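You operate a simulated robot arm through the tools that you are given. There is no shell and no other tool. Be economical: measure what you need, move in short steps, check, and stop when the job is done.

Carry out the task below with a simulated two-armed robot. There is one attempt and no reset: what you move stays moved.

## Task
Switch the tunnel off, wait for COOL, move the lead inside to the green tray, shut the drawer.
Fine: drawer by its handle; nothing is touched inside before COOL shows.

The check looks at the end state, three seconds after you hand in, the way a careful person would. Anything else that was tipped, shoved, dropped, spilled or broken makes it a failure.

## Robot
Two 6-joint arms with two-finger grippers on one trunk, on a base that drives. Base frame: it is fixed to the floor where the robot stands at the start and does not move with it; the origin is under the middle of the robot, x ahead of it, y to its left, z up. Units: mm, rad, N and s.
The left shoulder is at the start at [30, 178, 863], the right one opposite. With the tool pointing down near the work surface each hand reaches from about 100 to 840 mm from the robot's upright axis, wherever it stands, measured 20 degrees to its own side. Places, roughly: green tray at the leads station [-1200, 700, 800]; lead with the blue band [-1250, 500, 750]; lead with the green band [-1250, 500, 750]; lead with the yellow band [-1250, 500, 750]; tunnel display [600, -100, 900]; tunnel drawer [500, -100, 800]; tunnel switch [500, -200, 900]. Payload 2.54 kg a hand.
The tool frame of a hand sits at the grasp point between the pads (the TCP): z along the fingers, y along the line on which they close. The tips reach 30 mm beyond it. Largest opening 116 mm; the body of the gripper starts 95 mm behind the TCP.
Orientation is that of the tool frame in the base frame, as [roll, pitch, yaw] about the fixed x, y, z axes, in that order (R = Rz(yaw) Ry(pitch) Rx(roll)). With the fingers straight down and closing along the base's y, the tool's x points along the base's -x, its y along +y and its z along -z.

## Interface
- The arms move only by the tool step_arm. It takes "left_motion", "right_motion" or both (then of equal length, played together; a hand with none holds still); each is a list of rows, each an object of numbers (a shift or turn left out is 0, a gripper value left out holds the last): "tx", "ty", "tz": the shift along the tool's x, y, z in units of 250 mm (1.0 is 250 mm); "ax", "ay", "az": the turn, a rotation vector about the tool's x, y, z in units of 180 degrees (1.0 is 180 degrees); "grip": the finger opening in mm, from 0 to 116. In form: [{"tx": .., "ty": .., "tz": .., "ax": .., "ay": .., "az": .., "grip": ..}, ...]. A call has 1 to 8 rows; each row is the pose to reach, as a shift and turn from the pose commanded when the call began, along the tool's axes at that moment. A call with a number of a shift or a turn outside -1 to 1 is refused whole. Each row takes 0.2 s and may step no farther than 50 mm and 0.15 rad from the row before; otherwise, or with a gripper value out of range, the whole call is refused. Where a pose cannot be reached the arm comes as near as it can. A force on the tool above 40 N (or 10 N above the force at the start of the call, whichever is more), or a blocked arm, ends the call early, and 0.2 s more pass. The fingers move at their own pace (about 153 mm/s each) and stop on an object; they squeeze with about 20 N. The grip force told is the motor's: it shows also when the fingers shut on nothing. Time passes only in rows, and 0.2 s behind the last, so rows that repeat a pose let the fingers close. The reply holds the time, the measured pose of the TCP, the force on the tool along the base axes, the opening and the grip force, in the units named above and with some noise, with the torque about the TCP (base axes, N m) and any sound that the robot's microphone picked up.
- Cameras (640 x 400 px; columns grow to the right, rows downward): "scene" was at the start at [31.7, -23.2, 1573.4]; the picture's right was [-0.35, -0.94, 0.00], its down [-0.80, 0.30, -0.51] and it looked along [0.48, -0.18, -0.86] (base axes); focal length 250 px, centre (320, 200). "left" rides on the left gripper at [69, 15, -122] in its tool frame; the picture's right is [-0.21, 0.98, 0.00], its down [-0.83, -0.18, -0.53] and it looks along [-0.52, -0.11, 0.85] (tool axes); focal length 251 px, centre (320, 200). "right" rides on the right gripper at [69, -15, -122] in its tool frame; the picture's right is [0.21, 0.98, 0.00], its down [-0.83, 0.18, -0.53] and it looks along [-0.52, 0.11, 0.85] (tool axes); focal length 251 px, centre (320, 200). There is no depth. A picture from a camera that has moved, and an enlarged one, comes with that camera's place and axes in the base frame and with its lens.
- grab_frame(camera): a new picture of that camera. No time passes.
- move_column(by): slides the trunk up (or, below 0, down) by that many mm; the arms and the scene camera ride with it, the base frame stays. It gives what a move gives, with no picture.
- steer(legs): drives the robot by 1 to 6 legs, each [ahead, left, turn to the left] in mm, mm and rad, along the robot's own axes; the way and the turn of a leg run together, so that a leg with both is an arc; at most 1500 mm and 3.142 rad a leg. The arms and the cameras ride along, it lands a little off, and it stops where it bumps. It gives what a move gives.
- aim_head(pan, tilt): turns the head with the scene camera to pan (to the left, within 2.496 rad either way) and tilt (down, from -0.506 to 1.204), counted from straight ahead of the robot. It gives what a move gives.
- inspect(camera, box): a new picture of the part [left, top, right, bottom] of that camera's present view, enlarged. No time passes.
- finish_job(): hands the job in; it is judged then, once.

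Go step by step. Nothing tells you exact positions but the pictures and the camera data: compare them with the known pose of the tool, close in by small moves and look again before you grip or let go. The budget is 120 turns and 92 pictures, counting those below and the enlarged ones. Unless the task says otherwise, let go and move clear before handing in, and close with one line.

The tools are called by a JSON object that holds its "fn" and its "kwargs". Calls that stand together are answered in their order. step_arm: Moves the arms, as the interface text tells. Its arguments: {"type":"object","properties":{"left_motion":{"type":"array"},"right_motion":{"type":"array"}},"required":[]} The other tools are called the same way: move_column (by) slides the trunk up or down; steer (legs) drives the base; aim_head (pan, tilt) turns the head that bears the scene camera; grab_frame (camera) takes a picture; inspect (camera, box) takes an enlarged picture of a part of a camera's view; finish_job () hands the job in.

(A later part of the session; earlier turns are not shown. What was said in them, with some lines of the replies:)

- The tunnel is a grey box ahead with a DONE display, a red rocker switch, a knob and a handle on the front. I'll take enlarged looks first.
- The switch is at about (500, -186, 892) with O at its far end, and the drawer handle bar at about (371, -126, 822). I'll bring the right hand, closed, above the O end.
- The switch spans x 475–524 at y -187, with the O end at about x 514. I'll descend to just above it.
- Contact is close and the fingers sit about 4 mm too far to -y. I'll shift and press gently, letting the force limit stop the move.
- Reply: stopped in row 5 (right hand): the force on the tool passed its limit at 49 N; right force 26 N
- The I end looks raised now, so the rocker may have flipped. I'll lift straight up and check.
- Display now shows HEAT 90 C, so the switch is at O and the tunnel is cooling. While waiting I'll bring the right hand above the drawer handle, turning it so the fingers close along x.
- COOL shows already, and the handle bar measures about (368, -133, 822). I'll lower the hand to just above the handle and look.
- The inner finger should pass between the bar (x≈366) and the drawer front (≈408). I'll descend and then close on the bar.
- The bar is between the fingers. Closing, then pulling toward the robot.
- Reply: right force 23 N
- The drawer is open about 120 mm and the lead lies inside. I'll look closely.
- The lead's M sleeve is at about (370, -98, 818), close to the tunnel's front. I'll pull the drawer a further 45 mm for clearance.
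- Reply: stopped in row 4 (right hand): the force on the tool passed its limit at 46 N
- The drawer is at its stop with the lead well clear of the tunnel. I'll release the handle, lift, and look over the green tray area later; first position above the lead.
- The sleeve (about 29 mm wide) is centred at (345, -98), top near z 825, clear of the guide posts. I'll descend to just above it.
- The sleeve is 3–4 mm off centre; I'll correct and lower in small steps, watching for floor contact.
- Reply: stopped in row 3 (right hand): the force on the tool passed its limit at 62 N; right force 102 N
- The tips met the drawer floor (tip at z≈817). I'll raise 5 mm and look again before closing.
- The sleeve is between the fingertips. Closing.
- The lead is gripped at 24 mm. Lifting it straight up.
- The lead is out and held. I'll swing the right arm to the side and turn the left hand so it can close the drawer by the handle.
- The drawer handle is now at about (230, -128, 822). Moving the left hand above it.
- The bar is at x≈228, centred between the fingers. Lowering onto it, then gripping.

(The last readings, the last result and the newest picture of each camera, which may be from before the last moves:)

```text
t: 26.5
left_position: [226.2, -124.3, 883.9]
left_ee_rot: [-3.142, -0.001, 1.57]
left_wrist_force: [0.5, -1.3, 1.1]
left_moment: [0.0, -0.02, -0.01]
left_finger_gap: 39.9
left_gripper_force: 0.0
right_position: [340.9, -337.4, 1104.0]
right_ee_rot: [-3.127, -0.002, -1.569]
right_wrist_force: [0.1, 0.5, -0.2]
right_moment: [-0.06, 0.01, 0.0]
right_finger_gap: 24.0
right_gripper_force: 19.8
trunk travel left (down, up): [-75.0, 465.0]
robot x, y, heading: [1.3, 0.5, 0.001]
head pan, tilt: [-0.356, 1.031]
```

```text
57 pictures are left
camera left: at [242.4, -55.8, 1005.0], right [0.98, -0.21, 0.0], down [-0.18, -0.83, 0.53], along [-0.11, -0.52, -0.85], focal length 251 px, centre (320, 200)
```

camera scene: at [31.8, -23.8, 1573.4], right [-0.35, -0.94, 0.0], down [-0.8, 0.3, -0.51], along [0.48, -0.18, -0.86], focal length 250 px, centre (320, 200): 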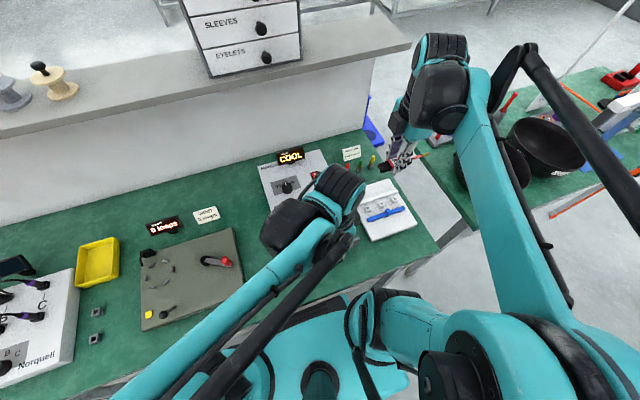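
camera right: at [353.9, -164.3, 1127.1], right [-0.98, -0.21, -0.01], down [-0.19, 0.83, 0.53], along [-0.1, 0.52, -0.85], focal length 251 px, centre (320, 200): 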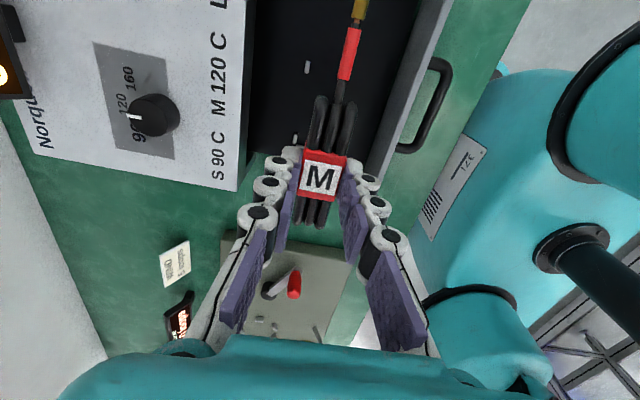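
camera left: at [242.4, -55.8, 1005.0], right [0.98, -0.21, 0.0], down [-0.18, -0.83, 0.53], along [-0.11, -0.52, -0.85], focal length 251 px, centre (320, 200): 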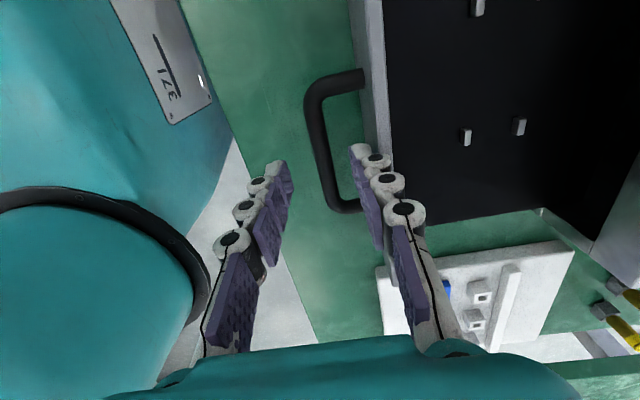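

{"fn": "step_arm", "kwargs": {"left_motion": [{"tz": 0.06}, {"tz": 0.12}, {"tz": 0.188}, {"tz": 0.188}]}}

{"fn": "grab_frame", "kwargs": {"camera": "left"}}

```text
t: 27.5
left_position: [225.3, -125.2, 835.8]
left_ee_rot: [-3.142, -0.001, 1.571]
left_wrist_force: [0.0, 0.3, 0.0]
left_moment: [-0.02, 0.04, 0.0]
left_finger_gap: 40.0
left_gripper_force: 0.1
right_position: [342.3, -337.9, 1103.3]
right_ee_rot: [-3.127, -0.001, -1.57]
right_wrist_force: [0.2, -0.5, -0.1]
right_moment: [-0.01, -0.01, -0.02]
right_finger_gap: 24.2
right_gripper_force: 20.1
trunk travel left (down, up): [-75.0, 465.0]
robot x, y, heading: [-1.1, 0.5, 0.002]
head pan, tilt: [-0.356, 1.031]
```

```text
56 pictures are left
camera left: at [241.6, -56.6, 957.4], right [0.98, -0.21, 0.0], down [-0.18, -0.83, 0.53], along [-0.11, -0.52, -0.85], focal length 251 px, centre (320, 200)
```

left: 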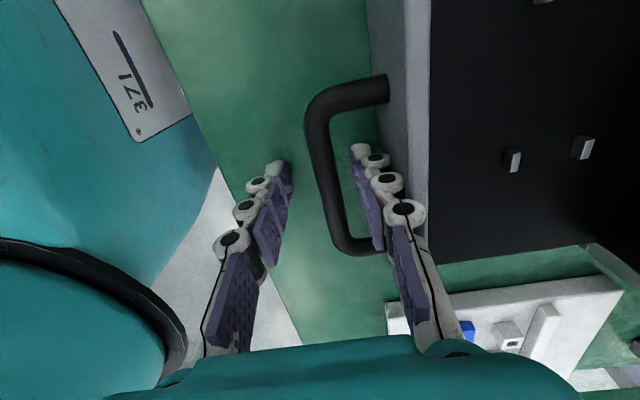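

Handle is between the fingers; gripping and pushing the drawer in.

{"fn": "step_arm", "kwargs": {"left_motion": [{"grip": 4}, {"grip": 4}, {"grip": 4}]}}

{"fn": "step_arm", "kwargs": {"left_motion": [{"ty": 0.08}, {"ty": 0.16}, {"ty": 0.24}, {"ty": 0.32}, {"ty": 0.4}, {"ty": 0.47}, {"ty": 0.52}, {"ty": 0.545}]}}

{"fn": "grab_frame", "kwargs": {"camera": "left"}}

```text
t: 28.3
left_position: [224.4, -126.7, 836.7]
left_ee_rot: [-3.141, -0.001, 1.572]
left_wrist_force: [0.0, -1.4, -3.9]
left_moment: [-0.02, -0.03, 0.61]
left_finger_gap: 10.3
left_gripper_force: 36.0
right_position: [340.8, -336.1, 1102.3]
right_ee_rot: [-3.127, -0.002, -1.573]
right_wrist_force: [-0.2, -0.2, -0.4]
right_moment: [0.01, -0.03, 0.01]
right_finger_gap: 24.0
right_gripper_force: 20.1
trunk travel left (down, up): [-75.0, 465.0]
robot x, y, heading: [0.5, -0.4, 0.0]
head pan, tilt: [-0.356, 1.031]
```

```text
t: 30.1
left_position: [362.8, -124.9, 835.3]
left_ee_rot: [-3.141, -0.001, 1.571]
left_wrist_force: [-1.3, -5.7, 0.7]
left_moment: [-0.27, -0.01, 0.59]
left_finger_gap: 10.1
left_gripper_force: 36.5
right_position: [341.9, -337.1, 1102.1]
right_ee_rot: [-3.128, 0.001, -1.57]
right_wrist_force: [0.2, -0.2, -0.2]
right_moment: [-0.01, 0.01, -0.01]
right_finger_gap: 24.5
right_gripper_force: 19.8
trunk travel left (down, up): [-75.0, 465.0]
robot x, y, heading: [-1.3, -1.8, 0.001]
head pan, tilt: [-0.356, 1.031]
```

```text
55 pictures are left
camera left: at [379.5, -56.6, 956.7], right [0.98, -0.21, 0.0], down [-0.18, -0.83, 0.53], along [-0.11, -0.52, -0.85], focal length 251 px, centre (320, 200)
```

left: 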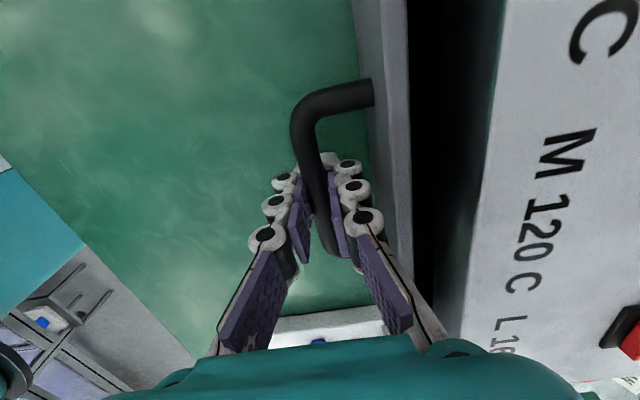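

Nearly shut; I'll push a few mm more until it meets the stop.

{"fn": "step_arm", "kwargs": {"left_motion": [{"ty": 0.01}, {"ty": 0.02}, {"ty": 0.03}, {"ty": 0.04}, {"ty": 0.05}]}}

{"fn": "grab_frame", "kwargs": {"camera": "left"}}

```text
t: 31.3
left_position: [371.7, -125.4, 835.3]
left_ee_rot: [-3.139, 0.0, 1.57]
left_wrist_force: [-14.4, -3.4, -6.5]
left_moment: [-0.51, -0.12, 0.6]
left_finger_gap: 9.9
left_gripper_force: 36.2
right_position: [340.9, -337.2, 1103.6]
right_ee_rot: [-3.127, -0.001, -1.57]
right_wrist_force: [0.4, -0.8, -0.2]
right_moment: [0.01, -0.01, -0.01]
right_finger_gap: 23.9
right_gripper_force: 20.0
trunk travel left (down, up): [-75.0, 465.0]
robot x, y, heading: [2.8, 0.1, 0.001]
head pan, tilt: [-0.356, 1.031]
```

```text
54 pictures are left
camera left: at [389.0, -56.7, 956.7], right [0.98, -0.22, 0.0], down [-0.18, -0.83, 0.53], along [-0.12, -0.52, -0.85], focal length 251 px, centre (320, 200)
```

left: 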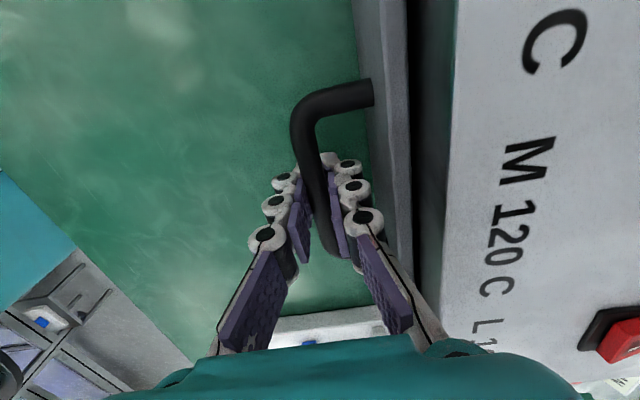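

Reaction of 14 N: the drawer is at its stop. Releasing, lifting, and checking.

{"fn": "step_arm", "kwargs": {"left_motion": [{"ty": -0.008, "grip": 34}, {"ty": -0.014}, {"ty": -0.014, "tz": -0.12}, {"ty": -0.014, "tz": -0.3}, {"ty": -0.014, "tz": -0.5}, {"ty": -0.014, "tz": -0.7}, {"ty": 0.05, "tx": 0.15, "tz": -0.78}, {"ty": 0.1, "tx": 0.3, "tz": -0.86}]}}

{"fn": "step_arm", "kwargs": {"left_motion": [{"tx": 0.16, "tz": -0.08}, {"tx": 0.32, "tz": -0.16}, {"tx": 0.48, "tz": -0.24}, {"tx": 0.64, "tz": -0.3}]}}

{"fn": "inspect", "kwargs": {"camera": "scene", "box": [240, 130, 440, 255]}}

{"fn": "grab_frame", "kwargs": {"camera": "right"}}

```text
t: 33.1
left_position: [400.0, -49.5, 1051.3]
left_ee_rot: [3.141, 0.0, 1.57]
left_wrist_force: [0.2, 0.2, -0.2]
left_moment: [-0.01, -0.01, 0.01]
left_finger_gap: 34.0
left_gripper_force: 0.0
right_position: [341.4, -335.9, 1102.2]
right_ee_rot: [-3.127, -0.001, -1.571]
right_wrist_force: [-0.4, -0.2, -0.2]
right_moment: [-0.04, 0.01, 0.01]
right_finger_gap: 23.9
right_gripper_force: 19.9
trunk travel left (down, up): [-75.0, 465.0]
robot x, y, heading: [-0.7, 2.5, 0.001]
head pan, tilt: [-0.356, 1.031]
```

```text
t: 34.1
left_position: [400.7, 106.6, 1123.2]
left_ee_rot: [-3.141, 0.0, 1.57]
left_wrist_force: [0.2, 0.3, 0.6]
left_moment: [-0.01, 0.02, -0.01]
left_finger_gap: 33.8
left_gripper_force: 0.0
right_position: [341.5, -337.0, 1102.9]
right_ee_rot: [-3.13, -0.003, -1.57]
right_wrist_force: [1.3, 0.1, 0.3]
right_moment: [0.0, -0.02, 0.01]
right_finger_gap: 24.3
right_gripper_force: 20.0
trunk travel left (down, up): [-75.0, 465.0]
robot x, y, heading: [2.3, 0.7, -0.0]
head pan, tilt: [-0.356, 1.031]
```

```text
3.20 times, centred on (340, 192) of scene
camera zoom: at [32.1, -22.8, 1573.4], right [-0.35, -0.94, 0.0], down [-0.8, 0.3, -0.51], along [0.48, -0.18, -0.86], focal length 800 px, centre (256, 224)
```

zoom: 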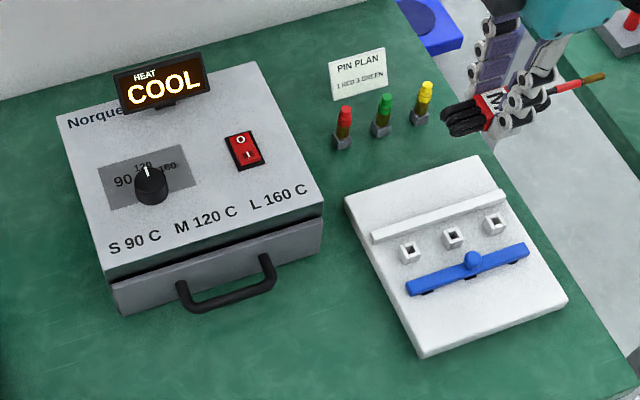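

```text
52 pictures are left
camera right: at [354.6, -406.9, 1225.6], right [-0.98, -0.21, -0.01], down [-0.19, 0.83, 0.53], along [-0.1, 0.52, -0.85], focal length 251 px, centre (320, 200)
```

right: 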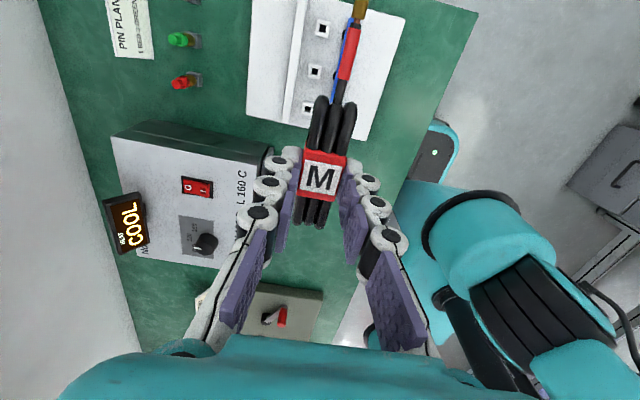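

The drawer is shut as at the start. Now I'll look behind toward the green tray.

{"fn": "aim_head", "kwargs": {"pan": 2.45, "tilt": 0.5}}

{"fn": "grab_frame", "kwargs": {"camera": "scene"}}

```text
t: 36.6
left_position: [401.0, 106.3, 1124.5]
left_ee_rot: [-3.141, 0.001, 1.572]
left_wrist_force: [0.5, 1.0, -0.4]
left_moment: [-0.02, -0.01, 0.0]
left_finger_gap: 34.0
left_gripper_force: 0.1
right_position: [341.4, -337.5, 1104.1]
right_ee_rot: [-3.129, -0.001, -1.572]
right_wrist_force: [0.4, 0.2, -1.2]
right_moment: [0.0, -0.01, -0.02]
right_finger_gap: 24.3
right_gripper_force: 20.0
trunk travel left (down, up): [-75.0, 465.0]
robot x, y, heading: [0.9, -0.1, -0.005]
head pan, tilt: [2.45, 0.499]
```

```text
51 pictures are left
camera scene: at [-101.4, 58.4, 1616.7], right [0.64, 0.77, 0.0], down [0.37, -0.31, -0.88], along [-0.68, 0.56, -0.48], focal length 250 px, centre (320, 200)
```

scene: 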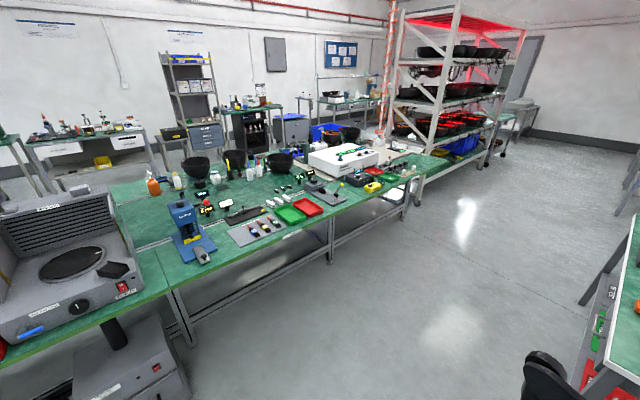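

{"fn": "inspect", "kwargs": {"camera": "scene", "box": [160, 160, 360, 285]}}

```text
3.20 times, centred on (260, 222) of scene
camera zoom: at [-101.4, 58.4, 1616.7], right [0.64, 0.77, 0.0], down [0.37, -0.31, -0.88], along [-0.68, 0.56, -0.48], focal length 800 px, centre (512, 128)
```

zoom: 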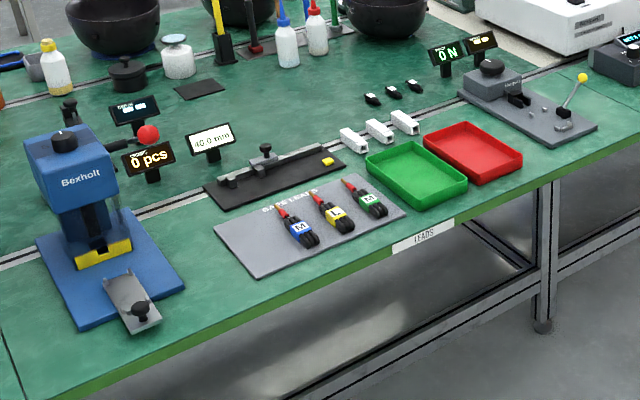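

The green tray is at about (-1250, 760) on the bench whose front edge is near x=-1080. I'll back off, turn around and drive to stand in front of it.

{"fn": "steer", "kwargs": {"legs": [[-450, 0, 0], [0, 0, 1.57], [0, 0, 1.57]]}}

{"fn": "aim_head", "kwargs": {"pan": -0.4, "tilt": 0.7}}

{"fn": "grab_frame", "kwargs": {"camera": "scene"}}

```text
t: 46.9
left_position: [-844.6, -102.8, 1123.9]
left_ee_rot: [-3.14, 0.001, -1.574]
left_wrist_force: [-0.6, -0.1, -0.1]
left_moment: [0.02, 0.01, 0.0]
left_finger_gap: 34.2
left_gripper_force: 0.0
right_position: [-782.3, 339.4, 1103.8]
right_ee_rot: [-3.128, -0.003, 1.567]
right_wrist_force: [-1.0, 0.3, -1.1]
right_moment: [-0.01, 0.02, -0.01]
right_finger_gap: 24.0
right_gripper_force: 19.9
trunk travel left (down, up): [-75.0, 465.0]
robot x, y, heading: [-441.8, 2.0, 3.134]
head pan, tilt: [2.45, 0.499]
```

```text
t: 49.4
left_position: [-843.5, -103.5, 1122.9]
left_ee_rot: [-3.141, 0.0, -1.574]
left_wrist_force: [-0.6, -0.1, 0.2]
left_moment: [0.04, 0.03, -0.01]
left_finger_gap: 33.9
left_gripper_force: 0.0
right_position: [-783.4, 340.4, 1103.3]
right_ee_rot: [-3.129, -0.002, 1.567]
right_wrist_force: [0.7, -0.5, 0.0]
right_moment: [-0.01, 0.06, 0.0]
right_finger_gap: 24.1
right_gripper_force: 19.9
trunk travel left (down, up): [-75.0, 465.0]
robot x, y, heading: [-439.4, -0.9, 3.138]
head pan, tilt: [-0.4, 0.7]
```

```text
49 pictures are left
camera scene: at [-492.8, 35.4, 1599.0], right [0.39, 0.92, 0.0], down [0.59, -0.25, -0.76], along [-0.7, 0.3, -0.64], focal length 250 px, centre (320, 200)
```

scene: 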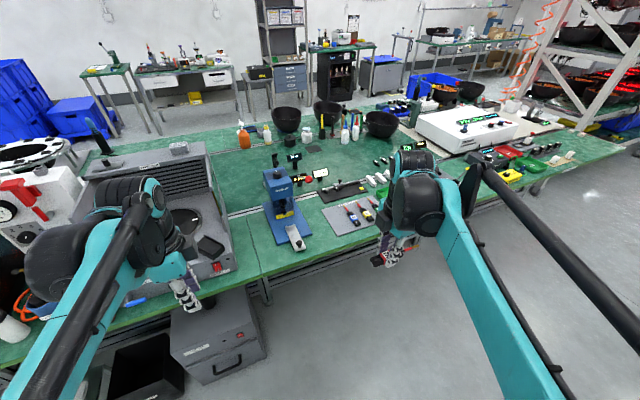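

Turned around cleanly. Strafing right to face the leads station, then looking.

{"fn": "steer", "kwargs": {"legs": [[0, -560, 0]]}}

{"fn": "grab_frame", "kwargs": {"camera": "scene"}}

{"fn": "grab_frame", "kwargs": {"camera": "right"}}

```text
t: 52.7
left_position: [-845.6, 457.7, 1124.3]
left_ee_rot: [-3.141, -0.001, -1.549]
left_wrist_force: [-0.5, 0.1, 0.5]
left_moment: [-0.01, -0.01, 0.0]
left_finger_gap: 34.1
left_gripper_force: 0.2
right_position: [-797.3, 902.2, 1103.0]
right_ee_rot: [-3.127, -0.002, 1.593]
right_wrist_force: [0.2, 0.0, -0.8]
right_moment: [-0.01, 0.01, 0.0]
right_finger_gap: 23.9
right_gripper_force: 19.6
trunk travel left (down, up): [-75.0, 465.0]
robot x, y, heading: [-447.6, 570.5, -3.118]
head pan, tilt: [-0.4, 0.7]
```

```text
48 pictures are left
camera scene: at [-499.2, 605.8, 1599.0], right [0.37, 0.93, 0.0], down [0.6, -0.24, -0.76], along [-0.71, 0.28, -0.64], focal length 250 px, centre (320, 200)
```

scene: 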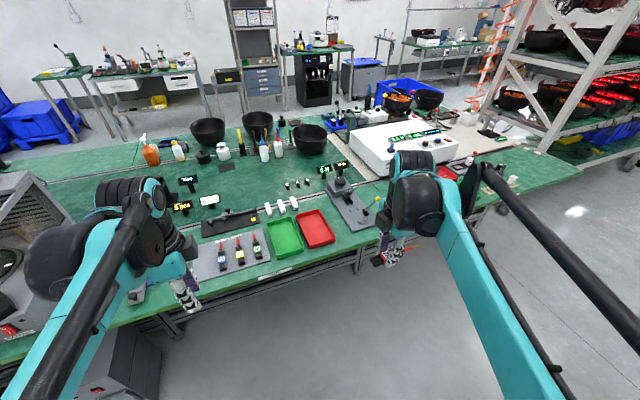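

```text
47 pictures are left
camera right: at [-813.0, 969.2, 1225.2], right [0.97, 0.24, -0.01], down [0.21, -0.82, 0.53], along [0.12, -0.52, -0.85], focal length 251 px, centre (320, 200)
```

right: 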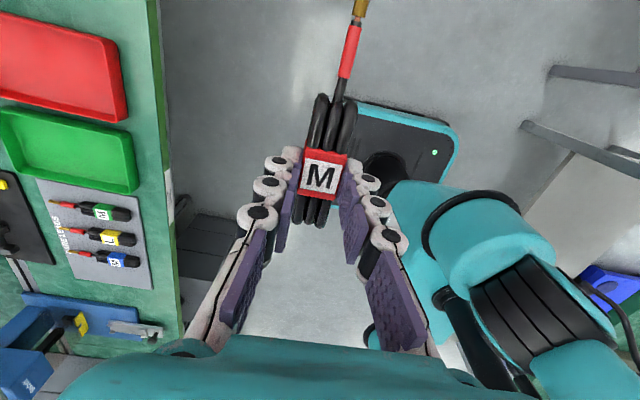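

The tray is at about (-1215, 722), roughly 200 mm deep by 112 mm wide. I'll drive 260 mm ahead and turn the hand back so the lead will lie along the tray.

{"fn": "steer", "kwargs": {"legs": [[260, 0, -0.024]]}}

{"fn": "step_arm", "kwargs": {"right_motion": [{"az": 0.046}, {"az": 0.092}, {"az": 0.138}, {"az": 0.184}, {"az": 0.23}, {"az": 0.276}, {"az": 0.322}, {"az": 0.368}]}}

{"fn": "step_arm", "kwargs": {"right_motion": [{"az": 0.044}, {"az": 0.088}, {"az": 0.132}, {"az": 0.132}]}}

{"fn": "grab_frame", "kwargs": {"camera": "right"}}

{"fn": "grab_frame", "kwargs": {"camera": "scene"}}

```text
t: 54.5
left_position: [-1115.7, 464.1, 1123.4]
left_ee_rot: [-3.14, 0.0, -1.575]
left_wrist_force: [0.0, 0.7, 0.6]
left_moment: [-0.02, -0.01, 0.01]
left_finger_gap: 34.0
left_gripper_force: 0.0
right_position: [-1054.4, 908.5, 1102.6]
right_ee_rot: [-3.129, -0.001, 1.565]
right_wrist_force: [-0.9, -0.3, -0.4]
right_moment: [-0.02, -0.04, 0.03]
right_finger_gap: 24.3
right_gripper_force: 20.2
trunk travel left (down, up): [-75.0, 465.0]
robot x, y, heading: [-716.5, 569.8, 3.138]
head pan, tilt: [-0.4, 0.7]
```

```text
t: 56.4
left_position: [-1114.1, 464.7, 1122.5]
left_ee_rot: [3.141, 0.001, -1.575]
left_wrist_force: [0.4, 0.9, 0.0]
left_moment: [0.0, -0.01, -0.01]
left_finger_gap: 34.1
left_gripper_force: 0.0
right_position: [-1053.5, 908.6, 1103.2]
right_ee_rot: [-3.135, 0.014, 0.409]
right_wrist_force: [-0.1, 0.4, -0.3]
right_moment: [0.01, -0.01, 0.01]
right_finger_gap: 24.0
right_gripper_force: 20.4
trunk travel left (down, up): [-75.0, 465.0]
robot x, y, heading: [-712.1, 568.8, 3.136]
head pan, tilt: [-0.4, 0.7]
```

```text
t: 57.4
left_position: [-1115.6, 464.2, 1123.8]
left_ee_rot: [3.142, -0.001, -1.575]
left_wrist_force: [0.3, -0.2, -0.9]
left_moment: [0.03, 0.06, -0.01]
left_finger_gap: 33.8
left_gripper_force: 0.0
right_position: [-1052.7, 907.6, 1101.4]
right_ee_rot: [-3.14, 0.014, -0.006]
right_wrist_force: [-0.4, 0.5, -0.1]
right_moment: [-0.01, 0.01, 0.02]
right_finger_gap: 24.2
right_gripper_force: 20.4
trunk travel left (down, up): [-75.0, 465.0]
robot x, y, heading: [-712.6, 572.2, 3.14]
head pan, tilt: [-0.4, 0.7]
```

```text
46 pictures are left
camera right: at [-983.4, 921.4, 1223.7], right [0.21, -0.98, 0.0], down [-0.82, -0.18, 0.54], along [-0.53, -0.11, -0.84], focal length 251 px, centre (320, 200)
```

right: 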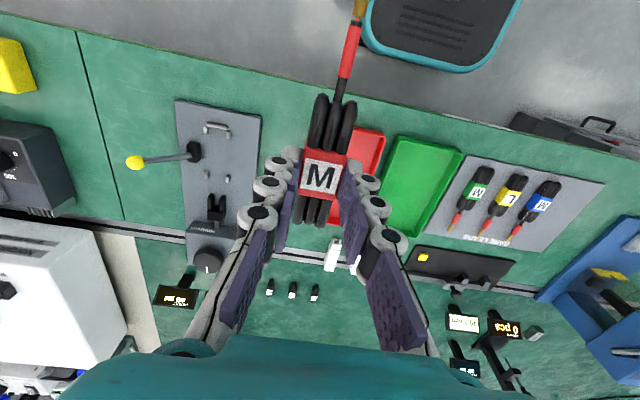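

```text
45 pictures are left
camera scene: at [-763.4, 603.6, 1599.0], right [0.39, 0.92, 0.0], down [0.59, -0.25, -0.76], along [-0.7, 0.3, -0.64], focal length 250 px, centre (320, 200)
```

scene: 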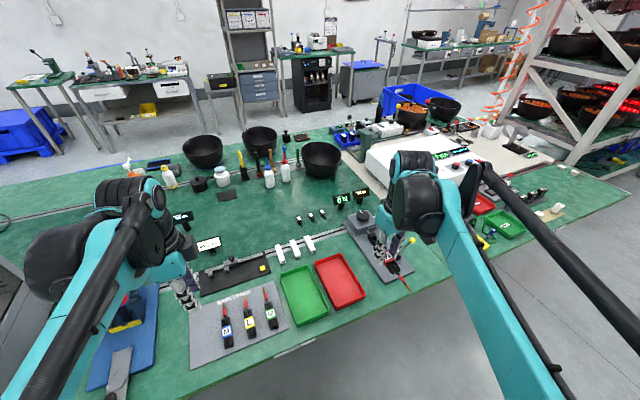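

Getting precise measurements of the tray from both cameras.

{"fn": "inspect", "kwargs": {"camera": "right", "box": [360, 110, 520, 260]}}

{"fn": "inspect", "kwargs": {"camera": "scene", "box": [230, 230, 390, 330]}}

```text
2.67 times, centred on (440, 185) of right
camera zoom: at [-983.4, 921.4, 1223.7], right [0.21, -0.98, 0.0], down [-0.82, -0.18, 0.54], along [-0.53, -0.11, -0.84], focal length 670 px, centre (0, 240)
```

zoom: 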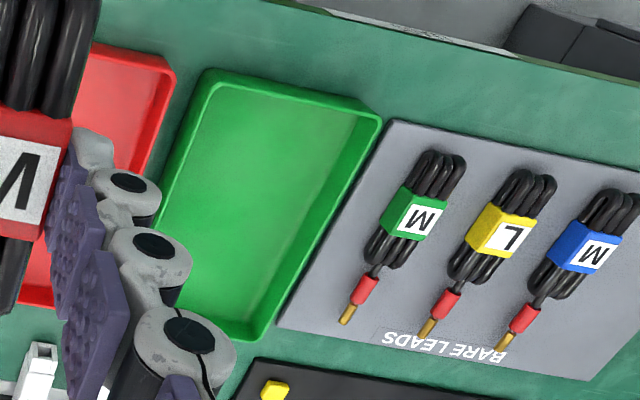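

```text
4.00 times, centred on (310, 280) of scene
camera zoom: at [-763.4, 603.6, 1599.0], right [0.39, 0.92, 0.0], down [0.59, -0.25, -0.76], along [-0.7, 0.3, -0.64], focal length 999 px, centre (360, -120)
```

zoom: 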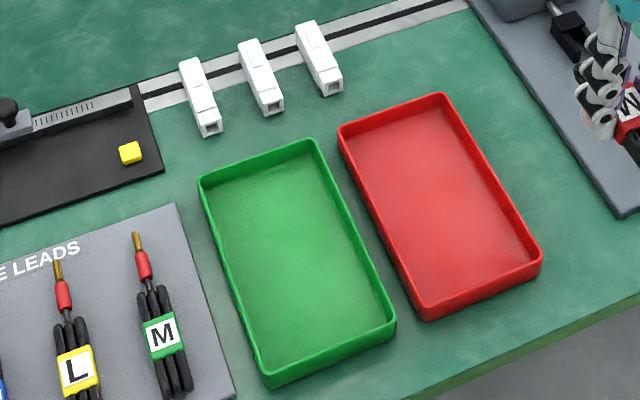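

Tray rim spans x -1270…-1089, y 669…776 at z≈843. I'll carry the lead over it, sleeve at (-1205, 722), and check.

{"fn": "step_arm", "kwargs": {"right_motion": [{"tx": -0.087, "ty": 0.106, "tz": 0.03}, {"tx": -0.174, "ty": 0.213, "tz": 0.1}, {"tx": -0.261, "ty": 0.319, "tz": 0.19}, {"tx": -0.347, "ty": 0.425, "tz": 0.29}, {"tx": -0.434, "ty": 0.531, "tz": 0.39}, {"tx": -0.521, "ty": 0.638, "tz": 0.48}, {"tx": -0.608, "ty": 0.744, "tz": 0.568}, {"tx": -0.608, "ty": 0.744, "tz": 0.568}]}}

{"fn": "grab_frame", "kwargs": {"camera": "right"}}

{"fn": "inspect", "kwargs": {"camera": "scene", "box": [230, 230, 390, 330]}}

```text
t: 59.1
left_position: [-1115.1, 465.6, 1123.5]
left_ee_rot: [3.141, -0.001, -1.575]
left_wrist_force: [0.5, -0.6, -0.6]
left_moment: [-0.03, -0.05, -0.01]
left_finger_gap: 33.9
left_gripper_force: 0.0
right_position: [-1208.9, 724.0, 962.3]
right_ee_rot: [3.141, 0.016, -0.005]
right_wrist_force: [1.0, -0.1, -0.2]
right_moment: [-0.03, 0.01, 0.01]
right_finger_gap: 24.1
right_gripper_force: 19.7
trunk travel left (down, up): [-75.0, 465.0]
robot x, y, heading: [-711.3, 568.2, 3.142]
head pan, tilt: [-0.4, 0.7]
```

```text
42 pictures are left
camera right: at [-1138.4, 737.1, 1083.2], right [0.21, -0.98, 0.0], down [-0.82, -0.18, 0.55], along [-0.53, -0.11, -0.84], focal length 251 px, centre (320, 200)
```

right: 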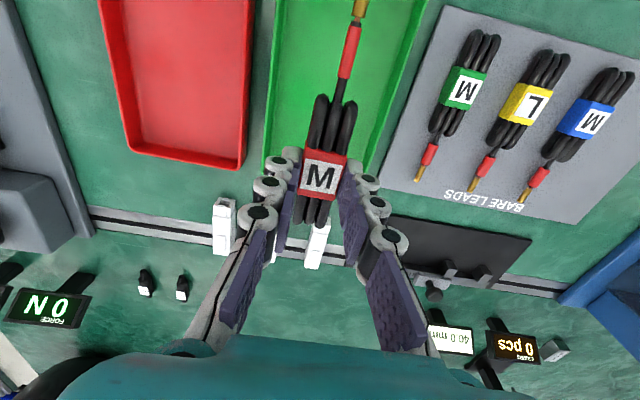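

```text
4.00 times, centred on (310, 280) of scene
camera zoom: at [-762.6, 603.9, 1599.0], right [0.39, 0.92, 0.0], down [0.59, -0.25, -0.77], along [-0.7, 0.3, -0.64], focal length 999 px, centre (360, -120)
```

zoom: 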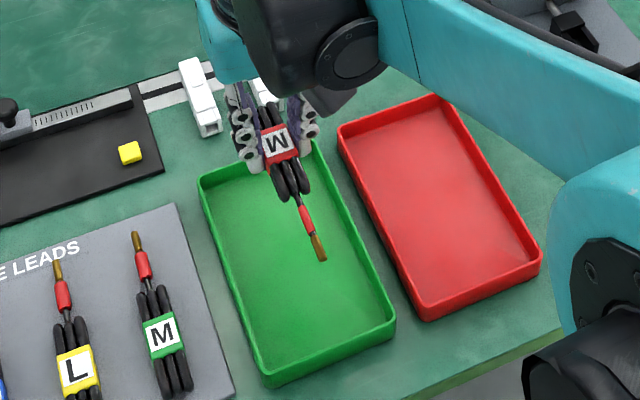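

Well placed. Lowering to just above the tray.

{"fn": "step_arm", "kwargs": {"right_motion": [{"tx": 0.024, "ty": 0.008, "tz": 0.12}, {"tx": 0.026, "ty": 0.008, "tz": 0.22}, {"tx": 0.028, "ty": 0.008, "tz": 0.31}, {"tx": 0.028, "ty": 0.008, "tz": 0.31}]}}

{"fn": "grab_frame", "kwargs": {"camera": "right"}}

{"fn": "inspect", "kwargs": {"camera": "scene", "box": [230, 230, 390, 330]}}

```text
t: 60.1
left_position: [-1115.6, 464.3, 1123.8]
left_ee_rot: [-3.14, -0.001, -1.574]
left_wrist_force: [0.5, -0.5, -0.3]
left_moment: [-0.04, 0.04, 0.01]
left_finger_gap: 34.1
left_gripper_force: 0.0
right_position: [-1202.5, 720.9, 886.3]
right_ee_rot: [-3.139, 0.014, -0.003]
right_wrist_force: [-0.2, 0.3, 0.0]
right_moment: [-0.01, -0.01, 0.0]
right_finger_gap: 24.2
right_gripper_force: 20.6
trunk travel left (down, up): [-75.0, 465.0]
robot x, y, heading: [-710.9, 570.5, 3.138]
head pan, tilt: [-0.4, 0.7]
```

```text
40 pictures are left
camera right: at [-1132.5, 734.0, 1006.9], right [0.21, -0.98, 0.0], down [-0.82, -0.18, 0.54], along [-0.53, -0.11, -0.84], focal length 251 px, centre (320, 200)
```

right: 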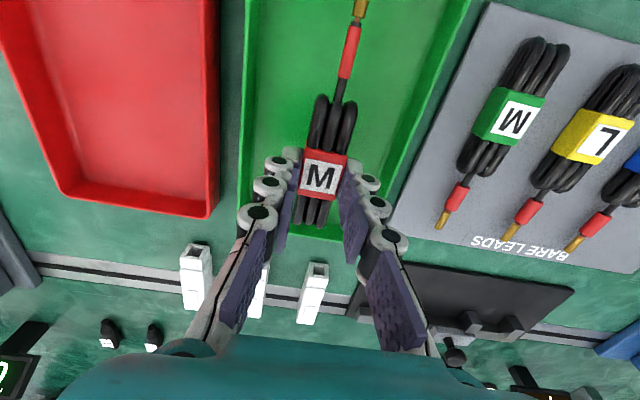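

```text
4.00 times, centred on (310, 280) of scene
camera zoom: at [-763.2, 603.6, 1599.0], right [0.39, 0.92, 0.0], down [0.59, -0.25, -0.76], along [-0.7, 0.3, -0.64], focal length 999 px, centre (360, -120)
```

zoom: 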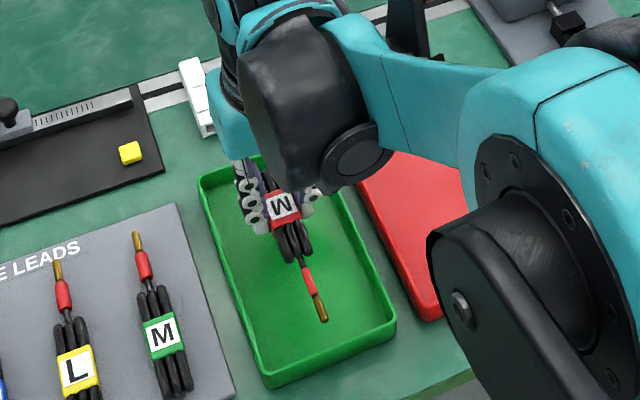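

Over the tray interior. Lowering in small steps until light contact.

{"fn": "step_arm", "kwargs": {"right_motion": [{"ty": 0.012, "tz": 0.04}, {"ty": 0.012, "tz": 0.072}, {"ty": 0.012, "tz": 0.088}, {"ty": 0.012, "tz": 0.1}, {"ty": 0.012, "tz": 0.1}]}}

{"fn": "inspect", "kwargs": {"camera": "scene", "box": [230, 230, 390, 330]}}

```text
t: 61.4
left_position: [-1114.5, 464.9, 1123.0]
left_ee_rot: [3.141, -0.001, -1.573]
left_wrist_force: [-0.4, 0.2, -0.1]
left_moment: [-0.01, 0.0, 0.04]
left_finger_gap: 34.0
left_gripper_force: 0.1
right_position: [-1202.7, 718.8, 860.3]
right_ee_rot: [-3.14, 0.013, -0.003]
right_wrist_force: [0.5, 0.8, 0.2]
right_moment: [-0.01, 0.01, 0.03]
right_finger_gap: 24.1
right_gripper_force: 19.9
trunk travel left (down, up): [-75.0, 465.0]
robot x, y, heading: [-714.7, 574.0, 3.141]
head pan, tilt: [-0.4, 0.7]
```

```text
4.00 times, centred on (310, 280) of scene
camera zoom: at [-763.4, 603.6, 1599.0], right [0.39, 0.92, 0.0], down [0.59, -0.25, -0.76], along [-0.7, 0.3, -0.64], focal length 999 px, centre (360, -120)
```

zoom: 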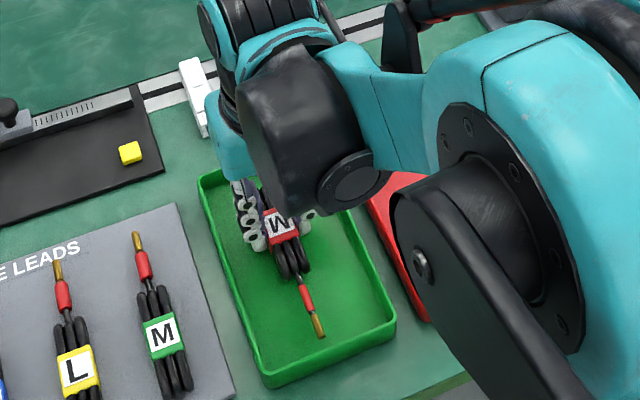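

No contact yet; continuing in 1.5 mm steps.

{"fn": "step_arm", "kwargs": {"right_motion": [{"tz": 0.006}, {"tz": 0.012}, {"tz": 0.018}, {"tz": 0.024}, {"tz": 0.03}]}}

```text
t: 62.6
left_position: [-1112.7, 464.8, 1124.2]
left_ee_rot: [3.139, 0.002, -1.572]
left_wrist_force: [-0.2, 0.2, -0.1]
left_moment: [-0.04, -0.01, -0.02]
left_finger_gap: 33.9
left_gripper_force: 0.0
right_position: [-1202.2, 716.5, 854.8]
right_ee_rot: [-3.137, 0.018, -0.005]
right_wrist_force: [1.2, 1.1, 27.5]
right_moment: [-0.07, -0.25, 0.08]
right_finger_gap: 24.2
right_gripper_force: 20.2
trunk travel left (down, up): [-75.0, 465.0]
robot x, y, heading: [-713.8, 568.7, 3.14]
head pan, tilt: [-0.4, 0.7]
stopped in row 5 (right hand): the force on the tool passed its limit at 42 N (the readings are from after the stop); the commanded pose is now the measured one
```

Contact with the tray floor. Easing up 2 mm, opening modestly, then lifting clear.

{"fn": "step_arm", "kwargs": {"right_motion": [{"tz": -0.008}, {"tz": -0.008, "grip": 34}, {"tz": -0.008, "grip": 44}, {"tz": -0.008, "grip": 44}]}}

{"fn": "step_arm", "kwargs": {"right_motion": [{"tz": -0.06}, {"tz": -0.16}, {"tz": -0.32}, {"tz": -0.5}, {"tz": -0.7}, {"tz": -0.88}]}}

{"fn": "grab_frame", "kwargs": {"camera": "right"}}

{"fn": "inspect", "kwargs": {"camera": "scene", "box": [230, 230, 390, 330]}}

```text
t: 63.6
left_position: [-1113.3, 464.1, 1123.2]
left_ee_rot: [-3.141, 0.001, -1.576]
left_wrist_force: [0.1, 0.0, -0.6]
left_moment: [0.0, -0.01, -0.02]
left_finger_gap: 34.3
left_gripper_force: 0.1
right_position: [-1203.4, 718.1, 854.4]
right_ee_rot: [-3.14, 0.017, -0.007]
right_wrist_force: [0.3, 0.9, -0.1]
right_moment: [0.02, -0.01, -0.01]
right_finger_gap: 43.7
right_gripper_force: 0.0
trunk travel left (down, up): [-75.0, 465.0]
robot x, y, heading: [-714.1, 571.0, 3.141]
head pan, tilt: [-0.4, 0.7]
```

```text
t: 65.0
left_position: [-1114.6, 465.9, 1123.5]
left_ee_rot: [-3.142, -0.001, -1.575]
left_wrist_force: [1.1, 0.7, -0.2]
left_moment: [0.0, 0.0, 0.03]
left_finger_gap: 34.1
left_gripper_force: 0.1
right_position: [-1197.8, 716.0, 1076.8]
right_ee_rot: [-3.139, 0.016, -0.004]
right_wrist_force: [0.4, -0.5, 0.3]
right_moment: [0.03, 0.01, 0.02]
right_finger_gap: 44.1
right_gripper_force: 0.1
trunk travel left (down, up): [-75.0, 465.0]
robot x, y, heading: [-709.3, 570.6, 3.134]
head pan, tilt: [-0.4, 0.7]
```

```text
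37 pictures are left
camera right: at [-1128.2, 728.7, 1197.4], right [0.21, -0.98, -0.01], down [-0.82, -0.18, 0.55], along [-0.53, -0.11, -0.84], focal length 251 px, centre (320, 200)
```

right: 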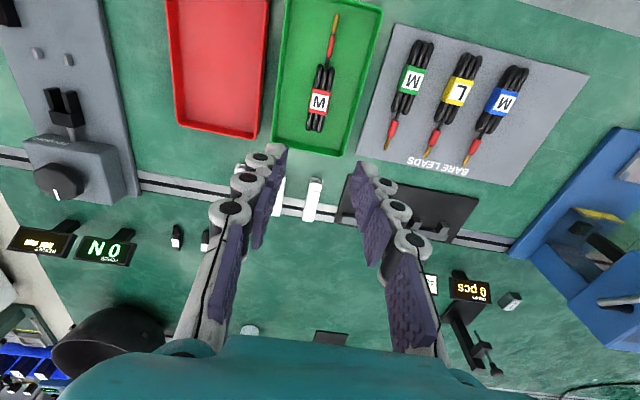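

```text
4.00 times, centred on (310, 280) of scene
camera zoom: at [-762.9, 603.5, 1599.0], right [0.39, 0.92, 0.0], down [0.59, -0.25, -0.77], along [-0.7, 0.3, -0.64], focal length 999 px, centre (360, -120)
```

zoom: 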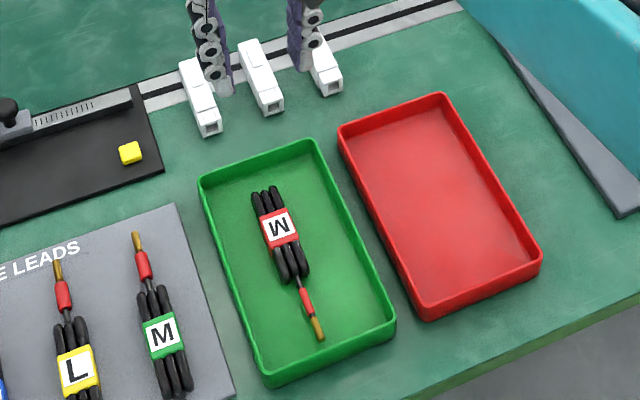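

The lead lies flat in the green tray, the hands are clear of everything, and the last view of the drawer showed it shut with the switch at O. Handing in.

{"fn": "finish_job", "kwargs": {}}

```text
The job is handed in.
```

The tunnel is switched off, and I opened the drawer only after COOL showed. The lead (red band, M) is in the green tray, and the drawer is shut by its handle. While picking up the lead, the fingertips pressed hard on the drawer floor (up to about 100 N); I saw no damage.
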